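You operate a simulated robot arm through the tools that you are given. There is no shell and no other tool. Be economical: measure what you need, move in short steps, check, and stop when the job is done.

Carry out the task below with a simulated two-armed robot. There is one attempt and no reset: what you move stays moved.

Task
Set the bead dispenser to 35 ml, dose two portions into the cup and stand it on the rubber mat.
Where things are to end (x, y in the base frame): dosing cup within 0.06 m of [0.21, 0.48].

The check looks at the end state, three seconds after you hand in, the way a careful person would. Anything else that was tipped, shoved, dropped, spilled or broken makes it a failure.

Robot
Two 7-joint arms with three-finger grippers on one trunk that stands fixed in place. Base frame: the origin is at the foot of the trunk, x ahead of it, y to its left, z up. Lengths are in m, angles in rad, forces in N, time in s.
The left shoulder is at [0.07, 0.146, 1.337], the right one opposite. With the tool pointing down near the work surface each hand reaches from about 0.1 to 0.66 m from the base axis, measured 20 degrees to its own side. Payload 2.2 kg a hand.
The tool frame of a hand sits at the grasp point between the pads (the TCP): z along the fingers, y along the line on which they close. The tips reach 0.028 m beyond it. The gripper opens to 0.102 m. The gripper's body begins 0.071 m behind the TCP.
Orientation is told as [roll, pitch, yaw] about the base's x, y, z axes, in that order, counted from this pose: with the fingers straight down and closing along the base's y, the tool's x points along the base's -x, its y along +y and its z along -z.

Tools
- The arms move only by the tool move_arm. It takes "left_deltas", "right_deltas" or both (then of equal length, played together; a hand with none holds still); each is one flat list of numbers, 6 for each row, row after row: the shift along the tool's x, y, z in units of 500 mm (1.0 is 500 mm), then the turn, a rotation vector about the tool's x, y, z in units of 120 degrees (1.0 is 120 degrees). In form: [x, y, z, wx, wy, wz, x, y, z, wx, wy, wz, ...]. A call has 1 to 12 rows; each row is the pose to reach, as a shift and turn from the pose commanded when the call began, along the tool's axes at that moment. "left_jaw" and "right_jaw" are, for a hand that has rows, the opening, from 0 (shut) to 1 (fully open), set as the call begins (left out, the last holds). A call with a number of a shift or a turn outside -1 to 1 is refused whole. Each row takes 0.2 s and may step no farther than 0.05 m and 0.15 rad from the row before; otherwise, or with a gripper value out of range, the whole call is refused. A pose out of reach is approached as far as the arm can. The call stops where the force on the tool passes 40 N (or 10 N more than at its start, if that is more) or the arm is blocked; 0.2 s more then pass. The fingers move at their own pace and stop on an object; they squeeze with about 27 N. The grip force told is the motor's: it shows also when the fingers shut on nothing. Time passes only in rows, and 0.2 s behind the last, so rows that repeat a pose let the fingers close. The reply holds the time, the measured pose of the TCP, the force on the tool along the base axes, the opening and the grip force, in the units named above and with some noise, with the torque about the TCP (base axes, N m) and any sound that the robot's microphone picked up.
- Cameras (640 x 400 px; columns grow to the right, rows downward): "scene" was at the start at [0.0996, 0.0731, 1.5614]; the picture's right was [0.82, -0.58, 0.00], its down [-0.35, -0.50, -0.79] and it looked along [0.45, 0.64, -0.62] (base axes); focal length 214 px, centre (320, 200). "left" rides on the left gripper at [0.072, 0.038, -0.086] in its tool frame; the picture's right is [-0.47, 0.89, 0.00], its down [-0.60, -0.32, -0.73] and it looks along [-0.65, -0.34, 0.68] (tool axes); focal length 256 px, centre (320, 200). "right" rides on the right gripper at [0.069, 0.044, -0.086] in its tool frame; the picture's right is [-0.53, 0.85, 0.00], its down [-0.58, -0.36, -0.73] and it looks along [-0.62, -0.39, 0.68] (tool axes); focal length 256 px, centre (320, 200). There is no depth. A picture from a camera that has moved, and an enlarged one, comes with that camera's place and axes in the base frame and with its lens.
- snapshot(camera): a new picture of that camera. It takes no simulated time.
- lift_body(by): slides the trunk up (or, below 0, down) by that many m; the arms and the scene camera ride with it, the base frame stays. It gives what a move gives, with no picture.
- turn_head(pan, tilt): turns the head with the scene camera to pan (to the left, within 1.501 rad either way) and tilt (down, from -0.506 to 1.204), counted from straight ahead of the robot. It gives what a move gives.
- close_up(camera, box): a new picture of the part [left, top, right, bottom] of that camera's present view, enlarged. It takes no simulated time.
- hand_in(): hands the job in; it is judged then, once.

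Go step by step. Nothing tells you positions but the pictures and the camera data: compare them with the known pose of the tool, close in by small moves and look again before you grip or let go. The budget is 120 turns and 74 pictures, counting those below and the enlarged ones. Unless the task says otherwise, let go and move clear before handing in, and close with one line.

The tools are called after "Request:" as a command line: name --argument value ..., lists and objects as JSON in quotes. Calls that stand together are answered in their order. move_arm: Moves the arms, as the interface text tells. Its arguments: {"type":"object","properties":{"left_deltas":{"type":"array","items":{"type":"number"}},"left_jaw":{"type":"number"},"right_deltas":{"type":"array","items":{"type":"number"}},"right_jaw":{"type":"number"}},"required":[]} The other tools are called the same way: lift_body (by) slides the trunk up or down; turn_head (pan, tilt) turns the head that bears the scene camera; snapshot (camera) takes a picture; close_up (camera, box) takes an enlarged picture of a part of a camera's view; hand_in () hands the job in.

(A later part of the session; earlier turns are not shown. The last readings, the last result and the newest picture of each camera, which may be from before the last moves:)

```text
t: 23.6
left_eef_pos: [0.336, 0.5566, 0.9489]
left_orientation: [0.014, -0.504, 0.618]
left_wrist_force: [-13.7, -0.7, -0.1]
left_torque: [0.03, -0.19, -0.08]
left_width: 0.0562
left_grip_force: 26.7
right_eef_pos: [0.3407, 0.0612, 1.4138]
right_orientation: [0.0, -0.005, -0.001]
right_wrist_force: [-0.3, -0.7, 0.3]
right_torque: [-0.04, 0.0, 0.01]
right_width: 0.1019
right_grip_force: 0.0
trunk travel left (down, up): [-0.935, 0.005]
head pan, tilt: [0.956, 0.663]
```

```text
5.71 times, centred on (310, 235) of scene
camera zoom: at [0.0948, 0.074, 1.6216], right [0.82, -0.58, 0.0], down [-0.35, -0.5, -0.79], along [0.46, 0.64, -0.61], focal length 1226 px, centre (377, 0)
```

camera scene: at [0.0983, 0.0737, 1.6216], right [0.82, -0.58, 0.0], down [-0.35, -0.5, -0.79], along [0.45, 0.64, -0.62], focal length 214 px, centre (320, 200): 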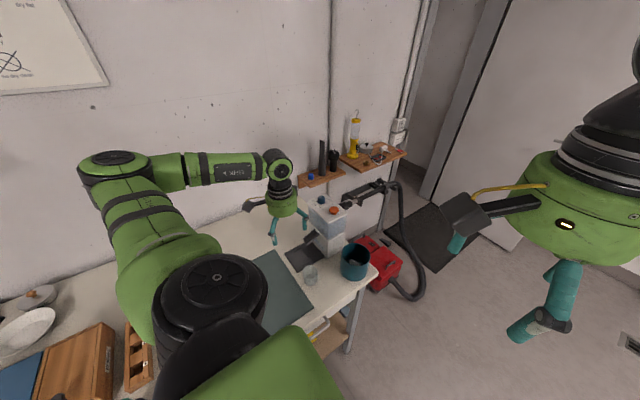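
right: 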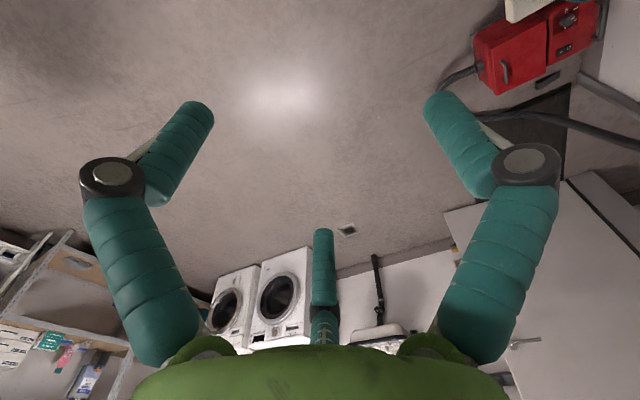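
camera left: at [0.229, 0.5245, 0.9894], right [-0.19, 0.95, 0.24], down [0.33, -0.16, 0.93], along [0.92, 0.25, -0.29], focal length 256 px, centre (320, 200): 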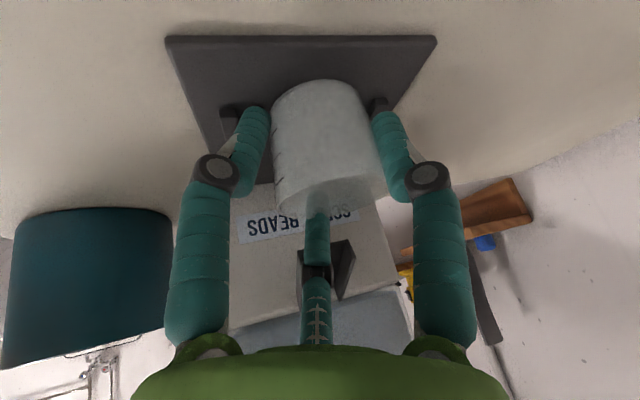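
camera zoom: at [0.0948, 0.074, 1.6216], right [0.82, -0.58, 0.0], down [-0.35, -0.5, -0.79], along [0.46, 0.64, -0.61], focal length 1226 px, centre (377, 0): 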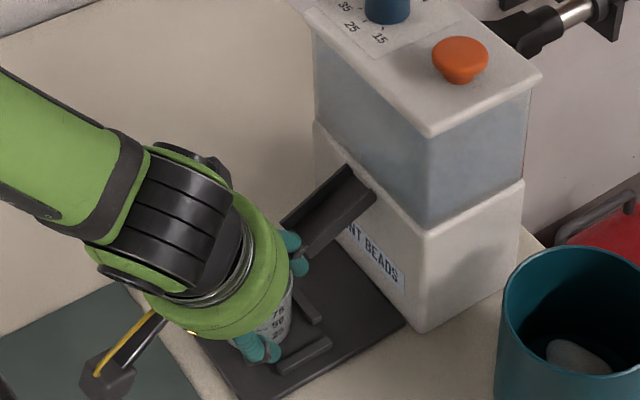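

The slide met about 14 N in x at x≈0.336. I'll look closely at what touches.

Request:
close_up --camera "left" --box '[200, 60, 440, 210]'

```text
2.67 times, centred on (320, 135) of left
camera zoom: at [0.229, 0.5245, 0.9894], right [-0.19, 0.95, 0.24], down [0.33, -0.16, 0.93], along [0.92, 0.25, -0.29], focal length 683 px, centre (320, 373)
```

zoom: 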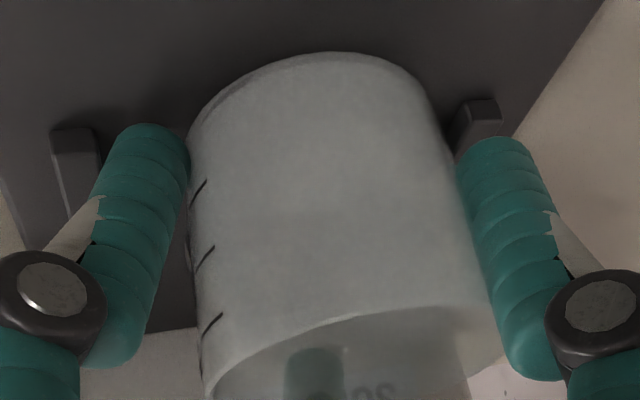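

Something other than the two pads may be touching the spout. A tighter view from the scene camera will tell.

Request:
close_up --camera "scene" --box '[295, 215, 335, 265]'

```text
8.00 times, centred on (315, 240) of scene
camera zoom: at [0.0948, 0.074, 1.6216], right [0.82, -0.58, 0.0], down [-0.35, -0.5, -0.79], along [0.46, 0.64, -0.61], focal length 1716 px, centre (360, -120)
```

zoom: 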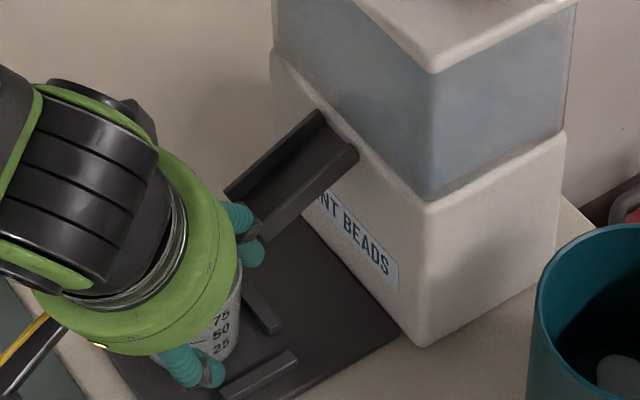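

The hand's third (visual) finger is touching the spout tip, which explains the force. I'll back off 20 mm and yaw another 0.43 rad so the spout lies between two fingers.

Request:
move_arm --left_deltas '[0.028, 0.0258, -0.0202, 0, 0, 0, 0.028, 0.0258, -0.0202, -0.0331, 0, -0.0599, 0.028, 0.0258, -0.0202, -0.0661, 0, -0.1199, 0.028, 0.0258, -0.0202, -0.0992, 0, -0.1798]'

Request:
close_up --camera "scene" --box '[285, 210, 345, 270]'

Request:
snapshot --camera "left"

```text
t: 24.6
left_eef_pos: [0.3235, 0.557, 0.9515]
left_orientation: [0.008, -0.513, 1.051]
left_wrist_force: [0.4, 0.2, 0.2]
left_torque: [0.0, 0.04, 0.01]
left_width: 0.0564
left_grip_force: 26.2
right_eef_pos: [0.3441, 0.06, 1.411]
right_orientation: [0.001, 0.001, 0.0]
right_wrist_force: [0.0, 0.6, 0.4]
right_torque: [0.01, 0.04, 0.03]
right_width: 0.1022
right_grip_force: 0.1
trunk travel left (down, up): [-0.935, 0.005]
head pan, tilt: [0.956, 0.663]
```

```text
6.67 times, centred on (315, 240) of scene
camera zoom: at [0.1012, 0.0725, 1.6213], right [0.82, -0.58, 0.0], down [-0.36, -0.5, -0.79], along [0.45, 0.64, -0.62], focal length 1430 px, centre (353, -67)
```

zoom: 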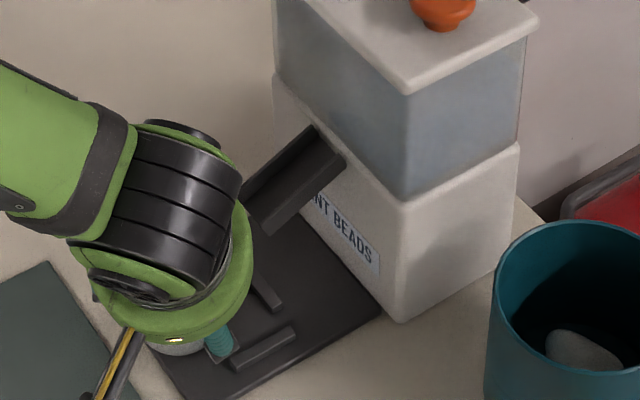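

```text
33 pictures are left
camera left: at [0.2377, 0.4824, 0.9913], right [-0.57, 0.79, 0.23], down [0.37, -0.01, 0.93], along [0.74, 0.61, -0.28], focal length 256 px, centre (320, 200)
```

left: 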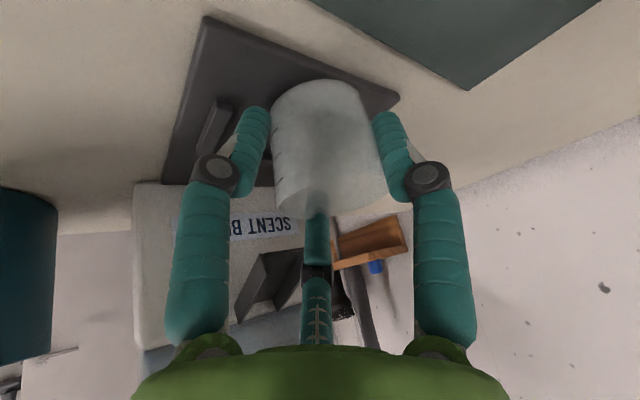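

Contact is gone and the spout lies between fingers. Advancing 20 mm in +x.

Request:
move_arm --left_deltas '[-0.006, -0.0116, 0.0034, 0, 0, 0, -0.012, -0.0231, 0.0068, 0, 0, 0, -0.018, -0.0347, 0.0101, 0, 0, 0]'

Request:
close_up --camera "scene" --box '[285, 210, 345, 270]'

Request:
snapshot --camera "left"

```text
t: 25.4
left_eef_pos: [0.3398, 0.5562, 0.9515]
left_orientation: [0.008, -0.511, 1.05]
left_wrist_force: [-8.1, -0.8, -0.4]
left_torque: [0.09, -0.2, 0.05]
left_width: 0.0566
left_grip_force: 27.3
right_eef_pos: [0.342, 0.0599, 1.4135]
right_orientation: [0.001, -0.001, 0.0]
right_wrist_force: [0.6, 0.3, -0.1]
right_torque: [-0.01, 0.03, -0.01]
right_width: 0.1021
right_grip_force: 0.0
trunk travel left (down, up): [-0.935, 0.005]
head pan, tilt: [0.956, 0.663]
```

```text
6.67 times, centred on (315, 240) of scene
camera zoom: at [0.0962, 0.0735, 1.6215], right [0.82, -0.58, 0.0], down [-0.35, -0.5, -0.79], along [0.46, 0.64, -0.61], focal length 1430 px, centre (353, -67)
```

zoom: 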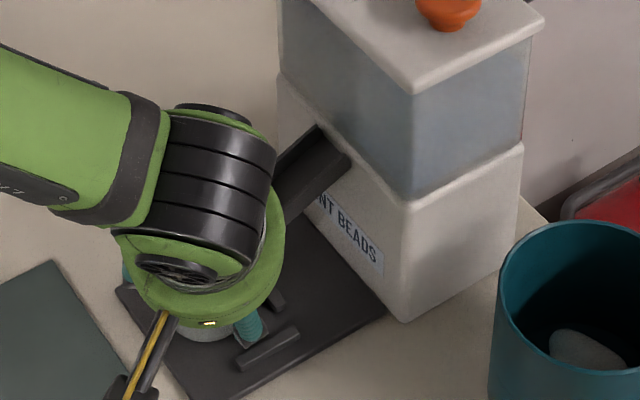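

```text
31 pictures are left
camera left: at [0.2538, 0.483, 0.9905], right [-0.57, 0.79, 0.23], down [0.37, -0.01, 0.93], along [0.74, 0.61, -0.28], focal length 256 px, centre (320, 200)
```

left: 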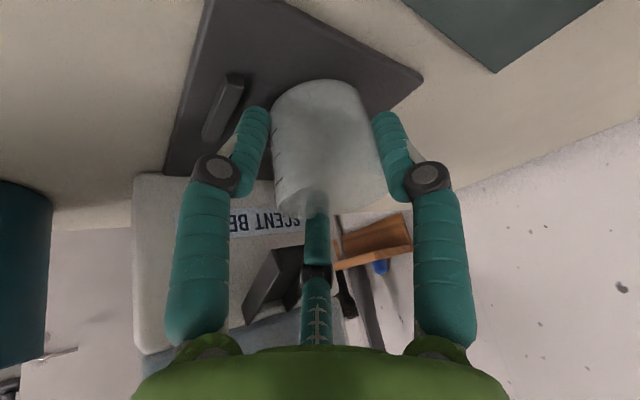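

Torque shows the contact is ~25 mm above the TCP, i.e. the cup rim meets the spout lip. I'll back off 6 mm and lower the cup onto the tray first.

Request:
move_arm --left_deltas '[0.0052, 0.0104, -0.003, 0, 0, 0, 0.0086, 0.0104, 0.0031, 0, 0, 0, 0.012, 0.0104, 0.0092, 0, 0, 0]'

```text
t: 26.2
left_eef_pos: [0.3374, 0.5555, 0.948]
left_orientation: [0.003, -0.52, 1.05]
left_wrist_force: [0.2, -1.3, 18.8]
left_torque: [-0.22, 0.11, -0.03]
left_width: 0.0564
left_grip_force: 26.5
right_eef_pos: [0.3429, 0.0566, 1.4133]
right_orientation: [0.005, -0.002, 0.0]
right_wrist_force: [0.5, -0.1, 0.0]
right_torque: [0.02, 0.0, 0.0]
right_width: 0.1021
right_grip_force: 0.0
trunk travel left (down, up): [-0.935, 0.005]
head pan, tilt: [0.956, 0.663]
```

The cup is seated on the tray (18.8 N). Easing 3 mm and sliding +x 10 mm under the lip.

Request:
move_arm --left_deltas '[-0.003, 0, -0.0052, 0, 0, 0, -0.0073, -0.0087, -0.0028, 0, 0, 0, -0.0116, -0.0174, -0.0004, 0, 0, 0]'

Request:
snapshot --camera "left"

```text
t: 27.0
left_eef_pos: [0.3395, 0.5559, 0.9488]
left_orientation: [0.013, -0.512, 1.049]
left_wrist_force: [-17.4, -3.1, 15.9]
left_torque: [-0.1, -0.04, 0.02]
left_width: 0.0566
left_grip_force: 27.0
right_eef_pos: [0.3385, 0.0566, 1.4143]
right_orientation: [0.004, -0.004, 0.001]
right_wrist_force: [-0.6, 0.2, -0.2]
right_torque: [0.01, -0.02, 0.02]
right_width: 0.102
right_grip_force: 0.0
trunk travel left (down, up): [-0.935, 0.005]
head pan, tilt: [0.956, 0.663]
```

```text
30 pictures are left
camera left: at [0.2541, 0.4821, 0.9884], right [-0.57, 0.79, 0.24], down [0.37, -0.01, 0.93], along [0.74, 0.62, -0.28], focal length 256 px, centre (320, 200)
```

left: 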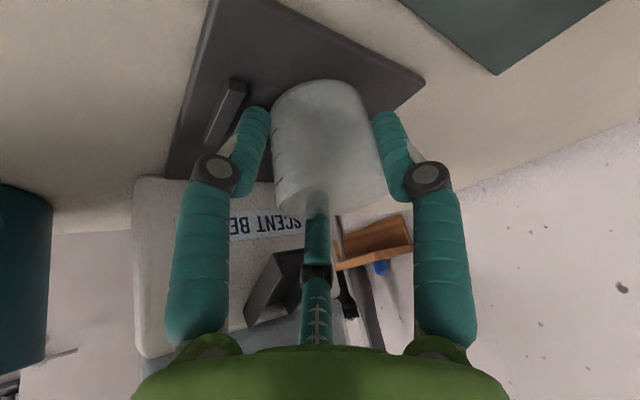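

Contact again near x≈0.34 with the cup on the tray. I'll relieve the load and release here, lift straight out and look at where the cup stands.

Request:
move_arm --left_deltas '[0.006, 0.0138, -0.0056, 0, 0, 0, 0.006, 0.0138, -0.0056, 0, 0, 0]'

Request:
move_arm --left_deltas '[0, 0, 0, 0, 0, 0, 0, 0, 0, 0, 0, 0]' --left_jaw 0.75

Request:
snapshot --camera "left"

```text
t: 27.6
left_eef_pos: [0.3392, 0.5573, 0.9494]
left_orientation: [0.006, -0.512, 1.048]
left_wrist_force: [0.5, 0.1, 1.2]
left_torque: [-0.01, 0.01, -0.02]
left_width: 0.0565
left_grip_force: 27.3
right_eef_pos: [0.3443, 0.0593, 1.4112]
right_orientation: [0.002, 0.0, 0.0]
right_wrist_force: [-0.3, -0.5, 0.1]
right_torque: [-0.01, -0.04, -0.03]
right_width: 0.1021
right_grip_force: 0.0
trunk travel left (down, up): [-0.935, 0.005]
head pan, tilt: [0.956, 0.663]
```

```text
t: 28.2
left_eef_pos: [0.3349, 0.5555, 0.9463]
left_orientation: [0.011, -0.506, 1.048]
left_wrist_force: [-9.6, -4.8, -9.3]
left_torque: [0.08, 0.16, -0.11]
left_width: 0.0666
left_grip_force: 0.1
right_eef_pos: [0.3429, 0.0605, 1.4122]
right_orientation: [0.0, -0.001, 0.0]
right_wrist_force: [-0.3, 0.1, -0.6]
right_torque: [0.0, 0.01, 0.0]
right_width: 0.1021
right_grip_force: 0.0
trunk travel left (down, up): [-0.935, 0.005]
head pan, tilt: [0.956, 0.663]
```

```text
29 pictures are left
camera left: at [0.2502, 0.4836, 0.9873], right [-0.57, 0.79, 0.23], down [0.37, -0.01, 0.93], along [0.74, 0.61, -0.29], focal length 256 px, centre (320, 200)
```

left: 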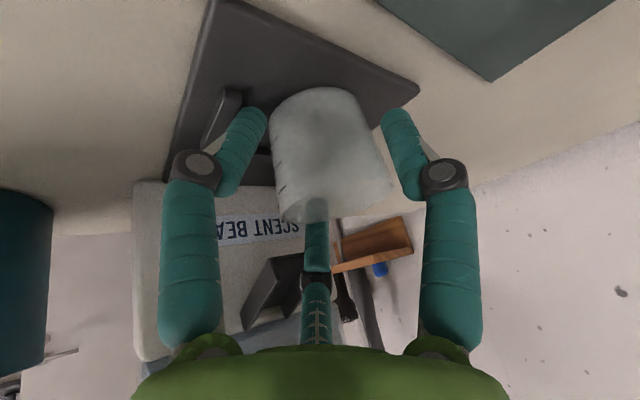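

The opening finger presses against the spout. I'll regrip, pull the cup back 14 mm to free space, release there and push it in afterwards with closed fingers.

Request:
move_arm --left_deltas '[0, 0, 0, 0, 0, 0, 0, 0, 0, 0, 0, 0]' --left_jaw 0.3

Request:
move_arm --left_deltas '[0.0051, 0.0122, -0.0051, 0, 0, 0, 0.0102, 0.0244, -0.0102, 0, 0, 0]'

Request:
snapshot --camera "left"

```text
t: 28.8
left_eef_pos: [0.338, 0.5573, 0.9492]
left_orientation: [0.006, -0.513, 1.049]
left_wrist_force: [-3.2, -3.2, -1.7]
left_torque: [0.07, -0.05, -0.07]
left_width: 0.0564
left_grip_force: 27.4
right_eef_pos: [0.3438, 0.0592, 1.4128]
right_orientation: [0.001, -0.001, 0.0]
right_wrist_force: [0.4, -0.7, 0.5]
right_torque: [0.0, 0.0, 0.02]
right_width: 0.1019
right_grip_force: 0.0
trunk travel left (down, up): [-0.935, 0.005]
head pan, tilt: [0.956, 0.663]
```

```text
t: 29.4
left_eef_pos: [0.3235, 0.5574, 0.9516]
left_orientation: [0.004, -0.511, 1.049]
left_wrist_force: [-0.2, 0.3, -0.7]
left_torque: [-0.02, -0.02, 0.01]
left_width: 0.0564
left_grip_force: 27.5
right_eef_pos: [0.3439, 0.06, 1.4127]
right_orientation: [-0.002, 0.0, 0.0]
right_wrist_force: [-0.6, 0.7, 0.1]
right_torque: [0.02, -0.03, -0.01]
right_width: 0.1019
right_grip_force: 0.0
trunk travel left (down, up): [-0.935, 0.005]
head pan, tilt: [0.956, 0.663]
```

```text
28 pictures are left
camera left: at [0.2387, 0.4846, 0.9909], right [-0.57, 0.79, 0.23], down [0.36, -0.01, 0.93], along [0.74, 0.61, -0.28], focal length 256 px, centre (320, 200)
```

left: 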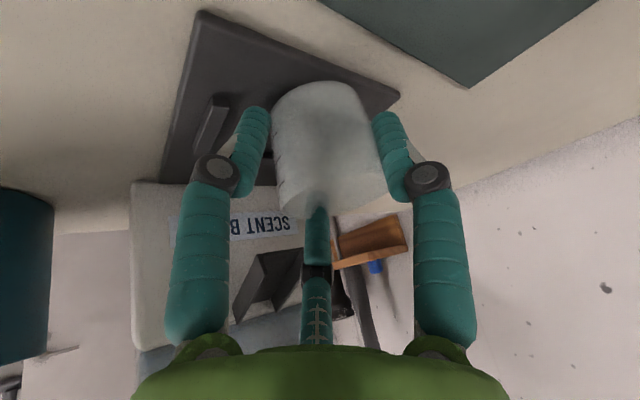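

Free again at x=0.3235. Lowering 2.5 mm, opening, then rising straight up.

Request:
move_arm --left_deltas '[0.0025, 0, 0.0043, 0, 0, 0]'

Request:
move_arm --left_deltas '[0, 0, 0, 0, 0, 0, 0, 0, 0, 0, 0, 0]' --left_jaw 0.75

Request:
snapshot --camera "left"

```text
t: 29.8
left_eef_pos: [0.3246, 0.5587, 0.9498]
left_orientation: [0.007, -0.513, 1.049]
left_wrist_force: [-0.1, -0.1, 0.5]
left_torque: [-0.03, 0.02, 0.0]
left_width: 0.0563
left_grip_force: 26.4
right_eef_pos: [0.3446, 0.059, 1.4124]
right_orientation: [0.001, 0.0, 0.0]
right_wrist_force: [-0.7, 0.0, 0.3]
right_torque: [0.03, -0.01, 0.05]
right_width: 0.1018
right_grip_force: 0.0
trunk travel left (down, up): [-0.935, 0.005]
head pan, tilt: [0.956, 0.663]
```

```text
t: 30.4
left_eef_pos: [0.325, 0.5599, 0.9484]
left_orientation: [0.006, -0.511, 1.048]
left_wrist_force: [-0.4, 2.7, -0.1]
left_torque: [0.16, -0.01, 0.07]
left_width: 0.0757
left_grip_force: 0.0
right_eef_pos: [0.344, 0.0604, 1.4124]
right_orientation: [0.0, 0.0, 0.001]
right_wrist_force: [0.3, -0.1, 1.0]
right_torque: [0.02, -0.01, -0.03]
right_width: 0.102
right_grip_force: 0.1
trunk travel left (down, up): [-0.935, 0.005]
head pan, tilt: [0.956, 0.663]
```

```text
27 pictures are left
camera left: at [0.2394, 0.4851, 0.9881], right [-0.57, 0.79, 0.23], down [0.36, -0.01, 0.93], along [0.74, 0.61, -0.28], focal length 256 px, centre (320, 200)
```

left: 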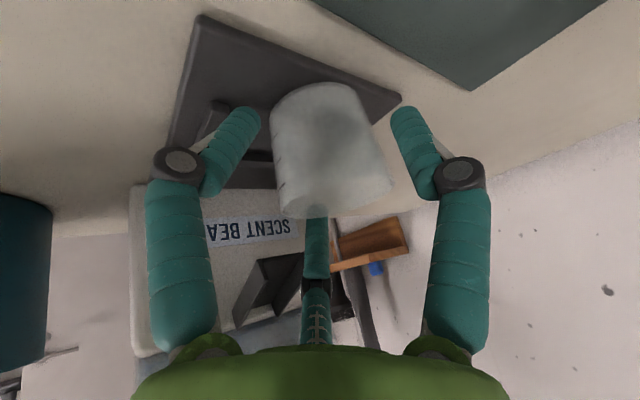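

Request:
move_arm --left_deltas '[-0.0172, 0, -0.0305, 0, 0, 0, -0.0344, 0, -0.061, 0, 0, 0, -0.0515, 0, -0.0915, 0, 0, 0, -0.0687, 0, -0.122, 0, 0, 0]'

Request:
snapshot --camera "left"

```text
t: 31.4
left_eef_pos: [0.3262, 0.5575, 1.0194]
left_orientation: [0.007, -0.512, 1.049]
left_wrist_force: [0.2, 0.2, 0.1]
left_torque: [-0.01, 0.01, 0.0]
left_width: 0.0766
left_grip_force: 0.0
right_eef_pos: [0.3441, 0.059, 1.4123]
right_orientation: [-0.001, -0.001, 0.0]
right_wrist_force: [0.2, 0.6, 0.7]
right_torque: [-0.02, -0.01, 0.0]
right_width: 0.1019
right_grip_force: 0.0
trunk travel left (down, up): [-0.935, 0.005]
head pan, tilt: [0.956, 0.663]
```

```text
26 pictures are left
camera left: at [0.2409, 0.4839, 1.0583], right [-0.57, 0.79, 0.23], down [0.36, -0.01, 0.93], along [0.74, 0.61, -0.28], focal length 256 px, centre (320, 200)
```

left: 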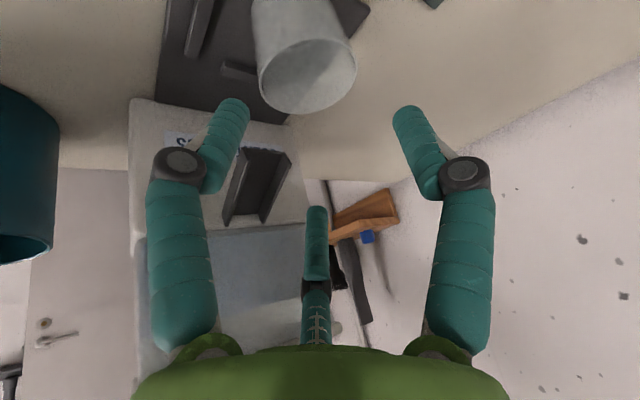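

The cup stands on the tray at about (0.322, 0.560), untouched. I'll move the hand back behind it and close the fingers.

Request:
move_arm --left_deltas '[0.0303, 0.0601, -0.04, 0, 0, 0, 0.0606, 0.1202, -0.08, 0, 0, 0, 0.0606, 0.1202, -0.08, 0, 0, 0]' --left_jaw 0

Request:
snapshot --camera "left"

Request:
close_up --camera "scene" --box '[270, 200, 350, 270]'

```text
t: 32.2
left_eef_pos: [0.2509, 0.5486, 1.0414]
left_orientation: [0.006, -0.509, 1.049]
left_wrist_force: [0.1, -0.1, 0.4]
left_torque: [0.0, 0.01, 0.04]
left_width: 0.0023
left_grip_force: 26.8
right_eef_pos: [0.3467, 0.0596, 1.4119]
right_orientation: [-0.001, 0.001, 0.0]
right_wrist_force: [0.8, 0.1, -0.1]
right_torque: [0.0, 0.02, 0.04]
right_width: 0.1021
right_grip_force: 0.1
trunk travel left (down, up): [-0.935, 0.005]
head pan, tilt: [0.956, 0.663]
```

```text
25 pictures are left
camera left: at [0.1658, 0.4752, 1.0814], right [-0.57, 0.79, 0.23], down [0.36, -0.01, 0.93], along [0.74, 0.61, -0.28], focal length 256 px, centre (320, 200)
```

left: 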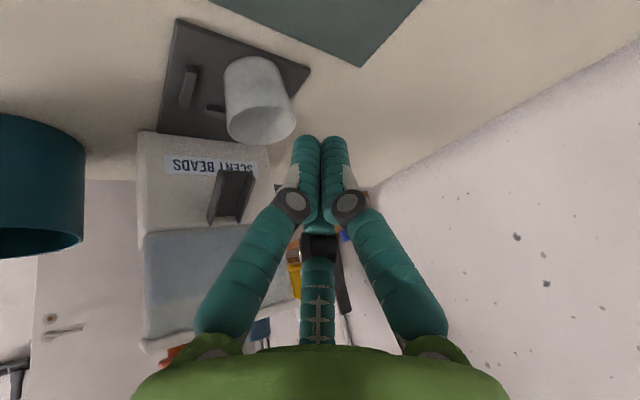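

```text
5.71 times, centred on (310, 235) of scene
camera zoom: at [0.1004, 0.0736, 1.6213], right [0.82, -0.58, 0.0], down [-0.36, -0.5, -0.79], along [0.45, 0.64, -0.62], focal length 1226 px, centre (377, 0)
```

zoom: 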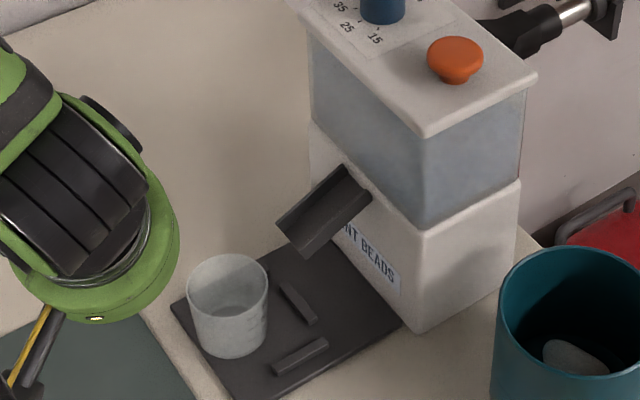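

Cup at (0.321, 0.562); it needs about 26 mm in +x to seat against the back bar. Lowering the closed fingers behind it.

Request:
move_arm --left_deltas '[0.0269, 0, 0.0579, 0, 0, 0, 0.0537, 0, 0.1157, 0, 0, 0, 0.0806, 0, 0.1736, 0, 0, 0]'

Request:
snapshot --camera "left"

```text
t: 33.0
left_eef_pos: [0.2547, 0.5533, 0.9511]
left_orientation: [0.008, -0.51, 1.056]
left_wrist_force: [0.7, 0.2, 0.5]
left_torque: [-0.01, 0.0, -0.03]
left_width: 0.0018
left_grip_force: 26.3
left hand out of reach, approached as far as the arm can: row 3
right_eef_pos: [0.3441, 0.0598, 1.4127]
right_orientation: [-0.001, 0.001, 0.0]
right_wrist_force: [0.0, 1.3, 0.5]
right_torque: [0.0, 0.05, 0.01]
right_width: 0.1021
right_grip_force: 0.1
trunk travel left (down, up): [-0.935, 0.005]
head pan, tilt: [0.956, 0.663]
```

```text
23 pictures are left
camera left: at [0.1697, 0.4802, 0.9907], right [-0.57, 0.79, 0.23], down [0.36, -0.01, 0.93], along [0.73, 0.62, -0.28], focal length 256 px, centre (320, 200)
```

left: 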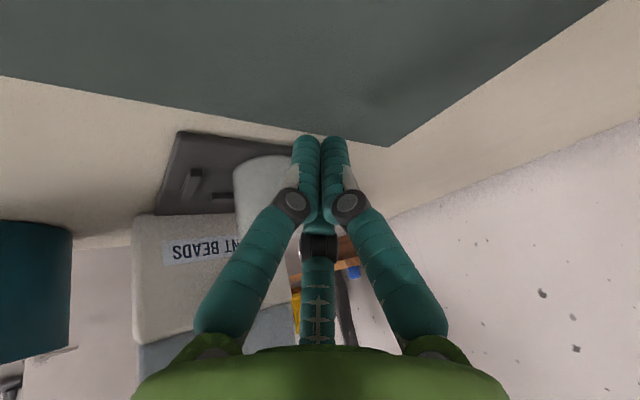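

Fingers are behind the cup. Pushing gently in +x by 30 mm, then checking.

Request:
move_arm --left_deltas '[-0.0065, -0.013, 0.0036, 0, 0, 0, -0.013, -0.026, 0.0073, 0, 0, 0, -0.0195, -0.039, 0.0109, 0, 0, 0, -0.026, -0.052, 0.0146, 0, 0, 0]'

Request:
close_up --camera "scene" --box '[270, 200, 350, 270]'

```text
t: 34.0
left_eef_pos: [0.2853, 0.5528, 0.9413]
left_orientation: [0.009, -0.508, 1.049]
left_wrist_force: [0.2, 0.3, -0.3]
left_torque: [0.02, -0.01, 0.0]
left_width: 0.0021
left_grip_force: 27.1
right_eef_pos: [0.3454, 0.0598, 1.4129]
right_orientation: [0.001, 0.001, 0.001]
right_wrist_force: [0.7, -0.2, 0.8]
right_torque: [-0.02, -0.03, -0.01]
right_width: 0.1019
right_grip_force: 0.0
trunk travel left (down, up): [-0.935, 0.005]
head pan, tilt: [0.956, 0.663]
```

```text
5.71 times, centred on (310, 235) of scene
camera zoom: at [0.1002, 0.0731, 1.6213], right [0.82, -0.58, 0.0], down [-0.36, -0.5, -0.79], along [0.45, 0.64, -0.62], focal length 1226 px, centre (377, 0)
```

zoom: 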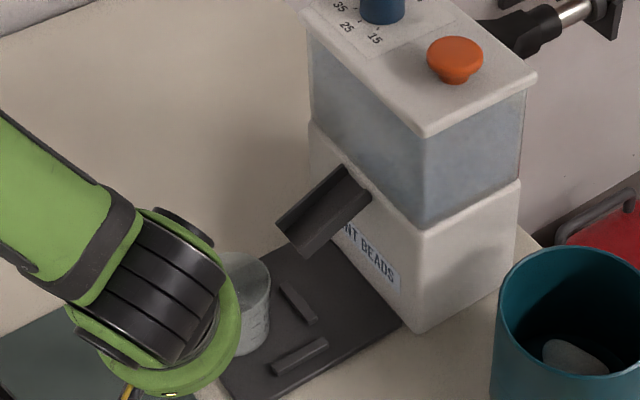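

Just touching the cup now. Pushing 20 mm more in small steps.

Request:
move_arm --left_deltas '[-0.0043, -0.0087, 0.0024, 0, 0, 0, -0.0087, -0.0174, 0.0049, 0, 0, 0, -0.013, -0.026, 0.0073, 0, 0, 0, -0.0173, -0.0347, 0.0097, 0, 0, 0]'

Request:
close_up --camera "scene" --box '[270, 200, 350, 270]'

```text
t: 35.0
left_eef_pos: [0.3036, 0.5535, 0.9426]
left_orientation: [0.01, -0.512, 1.05]
left_wrist_force: [-1.8, -0.6, 0.3]
left_torque: [-0.04, -0.01, 0.04]
left_width: 0.0021
left_grip_force: 26.2
right_eef_pos: [0.3444, 0.0602, 1.4124]
right_orientation: [0.0, 0.001, 0.001]
right_wrist_force: [0.4, -0.5, -0.2]
right_torque: [0.01, 0.01, 0.0]
right_width: 0.102
right_grip_force: 0.0
trunk travel left (down, up): [-0.935, 0.005]
head pan, tilt: [0.956, 0.663]
```

```text
5.71 times, centred on (310, 235) of scene
camera zoom: at [0.0989, 0.0728, 1.6214], right [0.82, -0.58, 0.0], down [-0.35, -0.5, -0.79], along [0.45, 0.64, -0.62], focal length 1226 px, centre (377, 0)
```

zoom: 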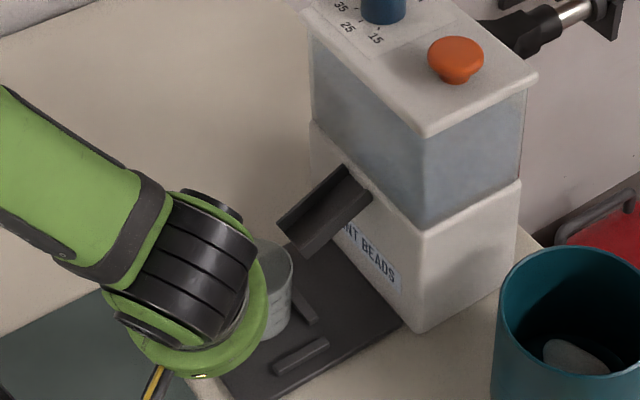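

Cup has moved to x≈0.342 with little force. Pushing a few more mm until it meets the back bar.

Request:
move_arm --left_deltas '[-0.0035, -0.0069, 0.0019, 0, 0, 0]'

Request:
move_arm --left_deltas '[-0.0026, -0.0052, 0.0015, 0, 0, 0]'

Request:
snapshot --camera "left"

```text
t: 35.4
left_eef_pos: [0.3049, 0.5557, 0.9434]
left_orientation: [0.009, -0.514, 1.052]
left_wrist_force: [-8.8, -1.2, 3.3]
left_torque: [0.01, 0.09, 0.14]
left_width: 0.0023
left_grip_force: 27.0
right_eef_pos: [0.3414, 0.0591, 1.4126]
right_orientation: [0.001, -0.002, -0.001]
right_wrist_force: [0.9, 0.3, -0.3]
right_torque: [-0.01, 0.03, 0.01]
right_width: 0.1022
right_grip_force: 0.1
trunk travel left (down, up): [-0.935, 0.005]
head pan, tilt: [0.956, 0.663]
```

```text
t: 35.8
left_eef_pos: [0.3051, 0.5542, 0.9435]
left_orientation: [0.01, -0.514, 1.049]
left_wrist_force: [-18.7, -2.5, 6.5]
left_torque: [0.09, 0.18, 0.22]
left_width: 0.002
left_grip_force: 27.4
right_eef_pos: [0.3393, 0.059, 1.4145]
right_orientation: [0.001, -0.004, 0.001]
right_wrist_force: [-0.6, -0.8, 0.5]
right_torque: [0.0, -0.02, 0.03]
right_width: 0.1019
right_grip_force: 0.1
trunk travel left (down, up): [-0.935, 0.005]
head pan, tilt: [0.956, 0.663]
```

```text
20 pictures are left
camera left: at [0.2201, 0.4809, 0.9831], right [-0.57, 0.79, 0.24], down [0.37, -0.02, 0.93], along [0.74, 0.62, -0.28], focal length 256 px, centre (320, 200)
```

left: 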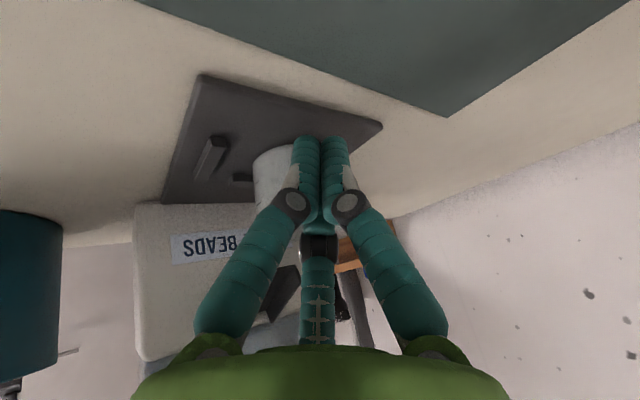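

The cup is firmly seated (stop at 19 N). Retreating back and up, then checking the cup under the spout.

Request:
move_arm --left_deltas '[0.0195, 0.039, -0.0109, 0, 0, 0, 0.039, 0.078, -0.0218, 0, 0, 0, 0.0063, 0.078, -0.08, 0, 0, 0, -0.0265, 0.078, -0.138, 0, 0, 0, -0.0592, 0.078, -0.196, 0, 0, 0]'

Request:
close_up --camera "scene" --box '[270, 200, 350, 270]'

Request:
snapshot --camera "left"

```text
t: 37.0
left_eef_pos: [0.2644, 0.5531, 1.042]
left_orientation: [0.006, -0.512, 1.05]
left_wrist_force: [0.1, -0.3, -0.5]
left_torque: [0.01, -0.02, 0.01]
left_width: 0.002
left_grip_force: 27.6
right_eef_pos: [0.3426, 0.058, 1.4122]
right_orientation: [0.003, -0.002, -0.001]
right_wrist_force: [-0.2, -0.9, -0.4]
right_torque: [0.02, -0.03, -0.01]
right_width: 0.1021
right_grip_force: 0.0
trunk travel left (down, up): [-0.935, 0.005]
head pan, tilt: [0.956, 0.663]
```

```text
5.71 times, centred on (310, 235) of scene
camera zoom: at [0.0985, 0.0718, 1.6215], right [0.82, -0.58, 0.0], down [-0.35, -0.5, -0.79], along [0.45, 0.64, -0.61], focal length 1226 px, centre (377, 0)
```

zoom: 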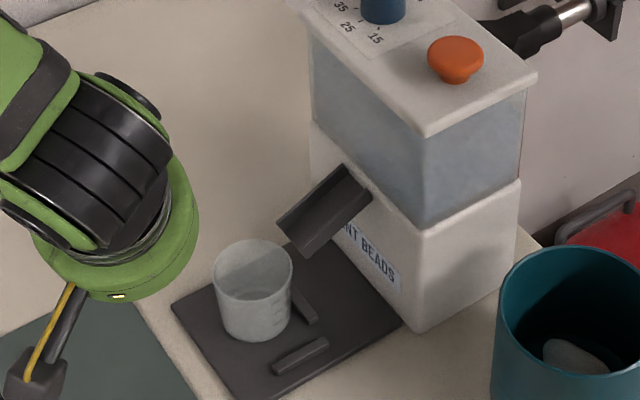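

```text
18 pictures are left
camera left: at [0.1797, 0.4803, 1.0821], right [-0.57, 0.79, 0.23], down [0.36, -0.01, 0.93], along [0.74, 0.61, -0.28], focal length 256 px, centre (320, 200)
```

left: 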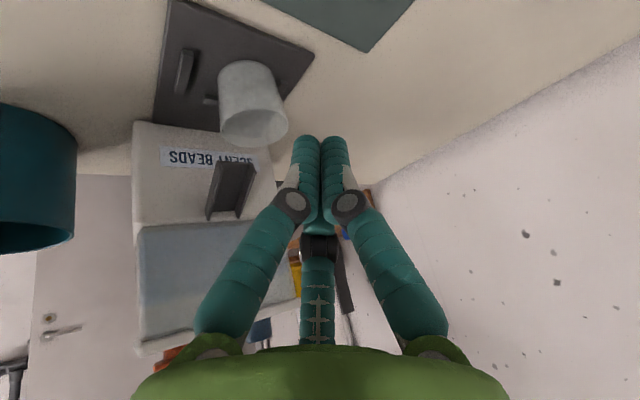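

The cup is seated below the spout at about (0.342, 0.563). Next: rise and hover over the orange button with the closed fingers.

Request:
move_arm --left_deltas '[-0.0491, 0, -0.0871, 0, 0, 0, -0.0981, 0, -0.1743, 0, 0, 0, -0.1472, 0, -0.2614, 0, 0, 0, -0.17, -0.0796, -0.244, 0, 0.0296, 0, -0.1929, -0.1591, -0.2265, 0, 0.0592, 0, -0.2157, -0.2387, -0.2091, 0, 0.0888, 0, -0.2386, -0.3182, -0.1916, 0, 0.1184, 0, -0.2614, -0.3978, -0.1742, 0, 0.148, 0]'

Request:
snapshot --camera "left"

```text
refused: row 2 steps farther than a row can; nothing moved
```

```text
17 pictures are left
camera left: at [0.1797, 0.4803, 1.0821], right [-0.57, 0.79, 0.23], down [0.36, -0.01, 0.93], along [0.74, 0.61, -0.28], focal length 256 px, centre (320, 200)
```

left: 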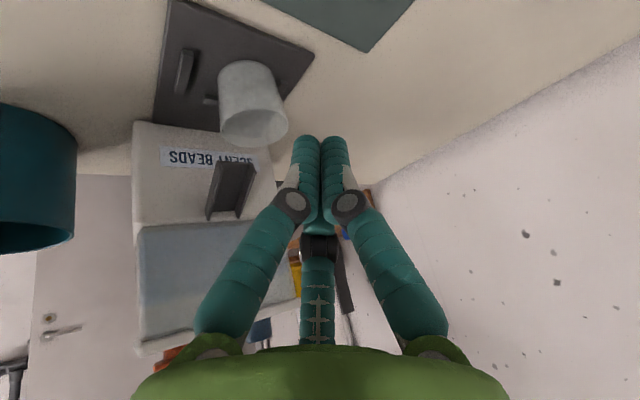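

The rise step was slightly too long; splitting it into four rows.

Request:
move_arm --left_deltas '[-0.0368, 0, -0.0653, 0, 0, 0, -0.0736, 0, -0.1307, 0, 0, 0, -0.1104, 0, -0.196, 0, 0, 0, -0.1472, 0, -0.2614, 0, 0, 0, -0.17, -0.0796, -0.244, 0, 0.0296, 0, -0.1929, -0.1591, -0.2265, 0, 0.0592, 0, -0.2157, -0.2387, -0.2091, 0, 0.0888, 0, -0.2386, -0.3182, -0.1916, 0, 0.1184, 0, -0.2614, -0.3978, -0.1742, 0, 0.148, 0]'

Request:
snapshot --camera "left"

```text
t: 39.0
left_eef_pos: [0.4778, 0.5176, 1.1793]
left_orientation: [0.01, -0.197, 1.051]
left_wrist_force: [0.5, 0.3, 0.1]
left_torque: [0.03, 0.08, 0.01]
left_width: 0.0022
left_grip_force: 26.9
right_eef_pos: [0.3486, 0.0594, 1.4104]
right_orientation: [0.003, 0.005, 0.0]
right_wrist_force: [1.1, 0.0, -0.1]
right_torque: [0.02, 0.05, 0.0]
right_width: 0.1022
right_grip_force: 0.0
trunk travel left (down, up): [-0.935, 0.005]
head pan, tilt: [0.956, 0.663]
```

```text
16 pictures are left
camera left: at [0.4011, 0.4588, 1.2502], right [-0.54, 0.83, 0.1], down [0.5, 0.23, 0.83], along [0.67, 0.5, -0.55], focal length 256 px, centre (320, 200)
```

left: 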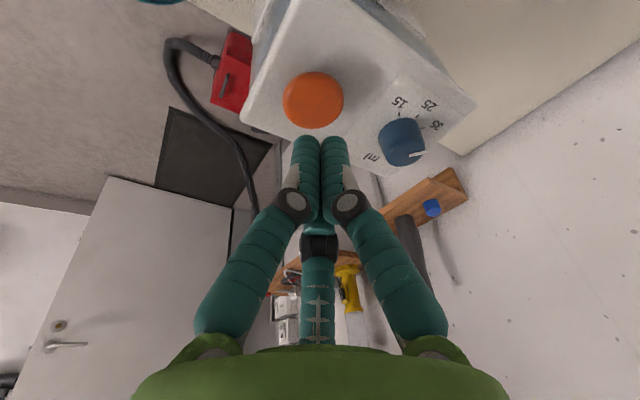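

The button centre is at (0.470, 0.514). Shifting over it and lowering in small steps to find the touch.

Request:
move_arm --left_deltas '[0.0146, 0.0051, 0.0113, 0, 0, 0, 0.0292, 0.0102, 0.0226, 0, 0, 0, 0.0308, 0.0102, 0.0304, 0, 0, 0]'

Request:
move_arm --left_deltas '[0.0016, 0, 0.0078, 0, 0, 0]'

```text
t: 39.8
left_eef_pos: [0.4646, 0.51, 1.1638]
left_orientation: [0.005, -0.201, 1.052]
left_wrist_force: [-0.3, -0.7, -0.5]
left_torque: [-0.05, -0.03, 0.04]
left_width: 0.002
left_grip_force: 27.1
right_eef_pos: [0.3453, 0.0597, 1.412]
right_orientation: [0.0, 0.002, 0.0]
right_wrist_force: [0.6, -0.1, -0.5]
right_torque: [-0.02, 0.02, 0.01]
right_width: 0.102
right_grip_force: 0.0
trunk travel left (down, up): [-0.935, 0.005]
head pan, tilt: [0.956, 0.663]
```

```text
t: 40.2
left_eef_pos: [0.4648, 0.5107, 1.1578]
left_orientation: [0.007, -0.201, 1.051]
left_wrist_force: [0.4, 0.0, 1.2]
left_torque: [-0.02, 0.06, -0.01]
left_width: 0.0022
left_grip_force: 27.3
right_eef_pos: [0.346, 0.0595, 1.4116]
right_orientation: [0.0, -0.002, 0.001]
right_wrist_force: [-0.1, -0.2, -0.1]
right_torque: [-0.01, 0.01, 0.01]
right_width: 0.102
right_grip_force: 0.2
trunk travel left (down, up): [-0.935, 0.005]
head pan, tilt: [0.956, 0.663]
```

Request:
move_arm --left_deltas '[0.0008, 0, 0.0039, 0, 0, 0, 0.0016, 0, 0.0078, 0, 0, 0]'

Request:
move_arm --left_deltas '[0.0008, 0, 0.0039, 0, 0, 0, 0.0012, 0, 0.0059, 0, 0, 0]'

```text
t: 40.8
left_eef_pos: [0.4647, 0.5072, 1.1543]
left_orientation: [0.006, -0.201, 1.052]
left_wrist_force: [0.2, 0.5, 0.1]
left_torque: [0.01, -0.01, -0.03]
left_width: 0.002
left_grip_force: 27.2
right_eef_pos: [0.3454, 0.0596, 1.4123]
right_orientation: [0.001, -0.001, -0.001]
right_wrist_force: [-0.2, 0.6, 0.4]
right_torque: [-0.02, -0.01, -0.01]
right_width: 0.102
right_grip_force: 0.0
trunk travel left (down, up): [-0.935, 0.005]
head pan, tilt: [0.956, 0.663]
```

```text
t: 41.4
left_eef_pos: [0.4651, 0.5081, 1.1531]
left_orientation: [0.006, -0.202, 1.05]
left_wrist_force: [0.3, -0.8, 1.6]
left_torque: [-0.03, -0.01, 0.04]
left_width: 0.0021
left_grip_force: 26.9
right_eef_pos: [0.3449, 0.0595, 1.4118]
right_orientation: [0.003, 0.0, 0.0]
right_wrist_force: [-0.1, -0.1, -0.3]
right_torque: [0.01, 0.04, 0.03]
right_width: 0.1019
right_grip_force: 0.0
trunk travel left (down, up): [-0.935, 0.005]
head pan, tilt: [0.956, 0.663]
```

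Light touch at TCP z≈1.153. Pressing further in 2–3 mm steps, watching force and sound.

Request:
move_arm --left_deltas '[0.0006, 0, 0.0029, 0, 0, 0, 0.0012, 0, 0.0059, 0, 0, 0]'

Request:
move_arm --left_deltas '[0.0006, 0, 0.0029, 0, 0, 0, 0.0012, 0, 0.0059, 0, 0, 0]'

```text
t: 42.0
left_eef_pos: [0.4647, 0.5087, 1.1485]
left_orientation: [0.007, -0.202, 1.051]
left_wrist_force: [-0.5, -1.5, 2.6]
left_torque: [-0.06, -0.01, 0.02]
left_width: 0.0023
left_grip_force: 27.0
right_eef_pos: [0.3453, 0.059, 1.4119]
right_orientation: [0.002, -0.001, -0.001]
right_wrist_force: [0.3, 0.6, -0.2]
right_torque: [-0.03, 0.04, 0.02]
right_width: 0.1019
right_grip_force: 0.0
trunk travel left (down, up): [-0.935, 0.005]
head pan, tilt: [0.956, 0.663]
```

```text
t: 42.6
left_eef_pos: [0.4645, 0.5077, 1.1464]
left_orientation: [0.007, -0.203, 1.051]
left_wrist_force: [0.1, -0.7, 3.5]
left_torque: [-0.03, -0.03, -0.05]
left_width: 0.002
left_grip_force: 26.4
right_eef_pos: [0.344, 0.0578, 1.4128]
right_orientation: [0.001, 0.0, 0.002]
right_wrist_force: [-0.8, -0.3, -0.4]
right_torque: [0.02, 0.03, 0.02]
right_width: 0.1022
right_grip_force: 0.0
trunk travel left (down, up): [-0.935, 0.005]
head pan, tilt: [0.956, 0.663]
```

The button is springy (3.5 N). Pressing on.

Request:
move_arm --left_deltas '[0.0006, 0, 0.0029, 0, 0, 0, 0.0012, 0, 0.0059, 0, 0, 0]'

Request:
move_arm --left_deltas '[0.0006, 0, 0.0029, 0, 0, 0, 0.0012, 0, 0.0059, 0, 0, 0]'

```text
t: 43.2
left_eef_pos: [0.4646, 0.5084, 1.1441]
left_orientation: [0.008, -0.203, 1.051]
left_wrist_force: [-0.5, -1.3, 3.5]
left_torque: [-0.03, 0.02, -0.01]
left_width: 0.0019
left_grip_force: 26.9
right_eef_pos: [0.3434, 0.0583, 1.4126]
right_orientation: [0.004, 0.001, -0.001]
right_wrist_force: [-0.2, 0.6, -0.2]
right_torque: [0.03, 0.02, -0.02]
right_width: 0.1019
right_grip_force: 0.1
trunk travel left (down, up): [-0.935, 0.005]
head pan, tilt: [0.956, 0.663]
heard: click
```

```text
t: 43.8
left_eef_pos: [0.4654, 0.509, 1.1424]
left_orientation: [0.004, -0.207, 1.053]
left_wrist_force: [-0.4, 1.0, 11.8]
left_torque: [-0.07, -0.04, -0.03]
left_width: 0.002
left_grip_force: 26.6
right_eef_pos: [0.3437, 0.058, 1.4131]
right_orientation: [0.002, -0.002, -0.001]
right_wrist_force: [-0.3, 1.1, 0.0]
right_torque: [0.01, -0.01, 0.0]
right_width: 0.102
right_grip_force: 0.0
trunk travel left (down, up): [-0.935, 0.005]
head pan, tilt: [0.956, 0.663]
```

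Click heard: one dose. Now releasing fully (raise 16 mm) and checking the cup.

Request:
move_arm --left_deltas '[-0.0032, 0, -0.0157, 0, 0, 0, -0.0068, 0, -0.0333, 0, 0, 0, -0.0068, 0, -0.0333, 0, 0, 0, -0.0068, 0, -0.0333, 0, 0, 0, -0.0068, 0, -0.0333, 0, 0, 0]'

Request:
close_up --camera "scene" --box '[270, 200, 350, 270]'

```text
t: 45.0
left_eef_pos: [0.465, 0.5085, 1.158]
left_orientation: [0.007, -0.201, 1.051]
left_wrist_force: [0.0, -0.6, 0.4]
left_torque: [0.0, -0.02, -0.01]
left_width: 0.0019
left_grip_force: 26.9
right_eef_pos: [0.3442, 0.0598, 1.4112]
right_orientation: [0.0, 0.001, -0.001]
right_wrist_force: [-0.4, 0.3, -0.3]
right_torque: [-0.02, 0.02, -0.02]
right_width: 0.1019
right_grip_force: 0.1
trunk travel left (down, up): [-0.935, 0.005]
head pan, tilt: [0.956, 0.663]
```

```text
5.71 times, centred on (310, 235) of scene
camera zoom: at [0.0994, 0.073, 1.6214], right [0.82, -0.58, 0.0], down [-0.35, -0.5, -0.79], along [0.45, 0.64, -0.62], focal length 1226 px, centre (377, 0)
```

zoom: 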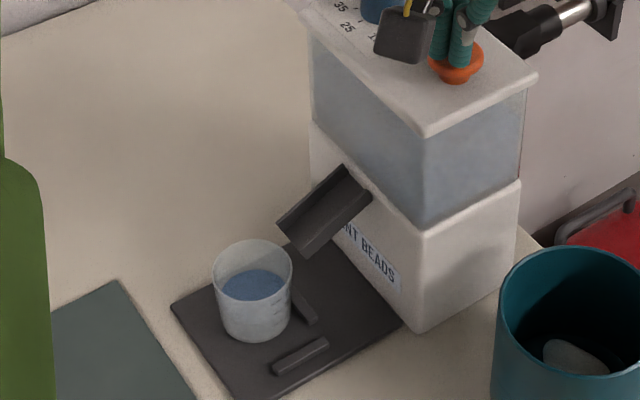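

Beads are in the cup with no spill. Pressing a second time by the same stroke, then releasing.

Request:
move_arm --left_deltas '[0.0016, 0, 0.0078, 0, 0, 0, 0.0032, 0, 0.0157, 0, 0, 0, 0.0044, 0, 0.0216, 0, 0, 0, 0.0056, 0, 0.0275, 0, 0, 0, 0.0068, 0, 0.0333, 0, 0, 0]'

```text
t: 46.2
left_eef_pos: [0.4639, 0.5089, 1.1429]
left_orientation: [0.003, -0.206, 1.05]
left_wrist_force: [1.1, -0.2, 10.4]
left_torque: [-0.06, -0.05, -0.02]
left_width: 0.002
left_grip_force: 27.4
right_eef_pos: [0.3441, 0.058, 1.4122]
right_orientation: [0.003, -0.003, -0.001]
right_wrist_force: [-0.2, 0.3, 0.1]
right_torque: [-0.01, -0.02, -0.01]
right_width: 0.102
right_grip_force: 0.0
trunk travel left (down, up): [-0.935, 0.005]
head pan, tilt: [0.956, 0.663]
heard: click
```

Second click. Releasing with a 40 mm rise and looking at the level.

Request:
move_arm --left_deltas '[-0.0064, 0, -0.0314, 0, 0, 0, -0.0128, 0, -0.0627, 0, 0, 0, -0.0164, 0, -0.08, 0, 0, 0, -0.0164, 0, -0.08, 0, 0, 0, -0.0164, 0, -0.08, 0, 0, 0]'

Request:
close_up --camera "scene" --box '[270, 200, 350, 270]'

```text
t: 47.4
left_eef_pos: [0.465, 0.5108, 1.1796]
left_orientation: [0.008, -0.201, 1.051]
left_wrist_force: [0.1, -0.7, 0.3]
left_torque: [-0.04, 0.02, 0.01]
left_width: 0.0021
left_grip_force: 27.1
right_eef_pos: [0.3459, 0.059, 1.4122]
right_orientation: [-0.001, 0.0, 0.0]
right_wrist_force: [-0.4, 0.2, 0.3]
right_torque: [0.01, 0.01, 0.06]
right_width: 0.1021
right_grip_force: 0.1
trunk travel left (down, up): [-0.935, 0.005]
head pan, tilt: [0.956, 0.663]
```

```text
5.71 times, centred on (310, 235) of scene
camera zoom: at [0.0996, 0.0732, 1.6214], right [0.82, -0.58, 0.0], down [-0.35, -0.5, -0.79], along [0.45, 0.64, -0.62], focal length 1226 px, centre (377, 0)
```

zoom: 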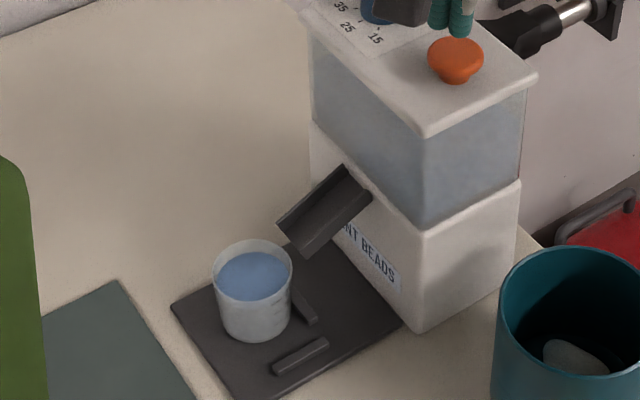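

Two doses are in: the cup is nearly full, nothing spilled. To grip the cup without a finger near the spout I'd like the hand yawed ~180° so the third finger is on the -x side; I'll test that turn in free air while backing away.

Request:
move_arm --left_deltas '[0.0254, 0.0395, -0.0052, 0.0175, 0.0032, -0.0681, 0.0507, 0.079, -0.0103, 0.0349, 0.0064, -0.1363, 0.0761, 0.1185, -0.0155, 0.0524, 0.0096, -0.2044, 0.1015, 0.158, -0.0207, 0.0699, 0.0129, -0.2726, 0.1268, 0.1975, -0.0259, 0.0874, 0.0161, -0.3407, 0.1522, 0.2369, -0.031, 0.1048, 0.0193, -0.4089, 0.1776, 0.2764, -0.0362, 0.1223, 0.0225, -0.477]' --left_jaw 0.8

Request:
move_arm --left_deltas '[0, 0, 0, 0.0175, 0.0032, -0.0681, 0, 0, 0, 0.0349, 0.0064, -0.1363, 0, 0, 0, 0.0524, 0.0096, -0.2044, 0, 0, 0, 0.0699, 0.0129, -0.2726, 0, 0, 0, 0.0874, 0.0161, -0.3407, 0, 0, 0, 0.1048, 0.0193, -0.4089, 0, 0, 0, 0.1223, 0.0225, -0.477]'

```text
t: 49.0
left_eef_pos: [0.2973, 0.4988, 1.1829]
left_orientation: [-0.362, 0.041, 2.028]
left_wrist_force: [-0.8, -0.8, 0.3]
left_torque: [0.04, 0.0, 0.02]
left_width: 0.0816
left_grip_force: 0.1
right_eef_pos: [0.3438, 0.0586, 1.4125]
right_orientation: [0.002, -0.003, 0.0]
right_wrist_force: [-0.5, -0.7, 0.2]
right_torque: [0.03, 0.01, 0.03]
right_width: 0.1017
right_grip_force: 0.0
trunk travel left (down, up): [-0.935, 0.005]
head pan, tilt: [0.956, 0.663]
```

```text
t: 50.6
left_eef_pos: [0.3014, 0.4988, 1.1831]
left_orientation: [-0.374, 0.477, 2.967]
left_wrist_force: [-0.2, 0.7, -0.2]
left_torque: [0.03, 0.01, 0.0]
left_width: 0.0813
left_grip_force: 0.1
right_eef_pos: [0.344, 0.0608, 1.4119]
right_orientation: [0.001, 0.0, 0.0]
right_wrist_force: [-0.2, 0.3, 0.2]
right_torque: [0.01, -0.01, -0.01]
right_width: 0.1018
right_grip_force: 0.1
trunk travel left (down, up): [-0.935, 0.005]
head pan, tilt: [0.956, 0.663]
```

The turned orientation is reachable. I'll refine it so the closing line is level (lean toward azimuth 15°) and hover above the cup.

Request:
move_arm --left_deltas '[-0.0146, -0.0072, 0.0543, -0.0144, -0.0004, -0.0372, -0.0291, -0.0145, 0.1086, -0.0288, -0.0008, -0.0744, -0.0437, -0.0217, 0.163, -0.0433, -0.0012, -0.1115, -0.0582, -0.029, 0.2173, -0.0577, -0.0016, -0.1487, -0.0728, -0.0362, 0.2716, -0.0721, -0.002, -0.1859]' --left_jaw 0.9

Request:
snapshot --camera "left"

Request:
close_up --camera "scene" --box '[270, 190, 350, 270]'

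```text
t: 51.8
left_eef_pos: [0.3348, 0.5604, 1.0579]
left_orientation: [-0.004, 0.545, -2.876]
left_wrist_force: [0.3, 0.3, -0.1]
left_torque: [0.0, 0.02, 0.0]
left_width: 0.0916
left_grip_force: 0.1
right_eef_pos: [0.3456, 0.061, 1.413]
right_orientation: [0.0, 0.002, 0.0]
right_wrist_force: [0.3, 0.3, 0.4]
right_torque: [-0.06, 0.02, 0.0]
right_width: 0.102
right_grip_force: 0.1
trunk travel left (down, up): [-0.935, 0.005]
head pan, tilt: [0.956, 0.663]
```

```text
13 pictures are left
camera left: at [0.3607, 0.5279, 1.169], right [-0.15, -0.96, -0.24], down [-0.95, 0.07, 0.31], along [-0.28, 0.28, -0.92], focal length 256 px, centre (320, 200)
```

left: 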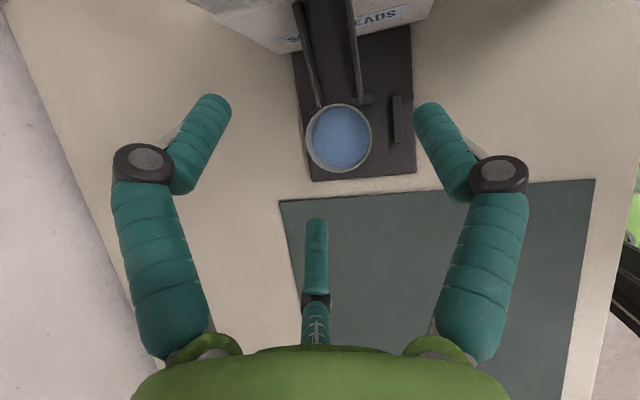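

```text
5.00 times, centred on (310, 230) of scene
camera zoom: at [0.101, 0.0748, 1.6212], right [0.82, -0.58, 0.0], down [-0.36, -0.5, -0.79], along [0.45, 0.64, -0.62], focal length 1072 px, centre (370, 50)
```

zoom: 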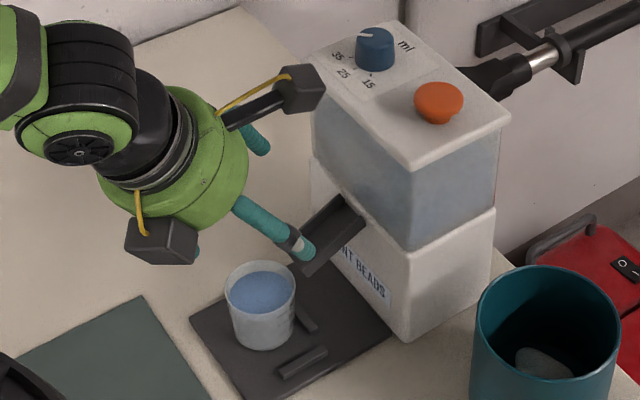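

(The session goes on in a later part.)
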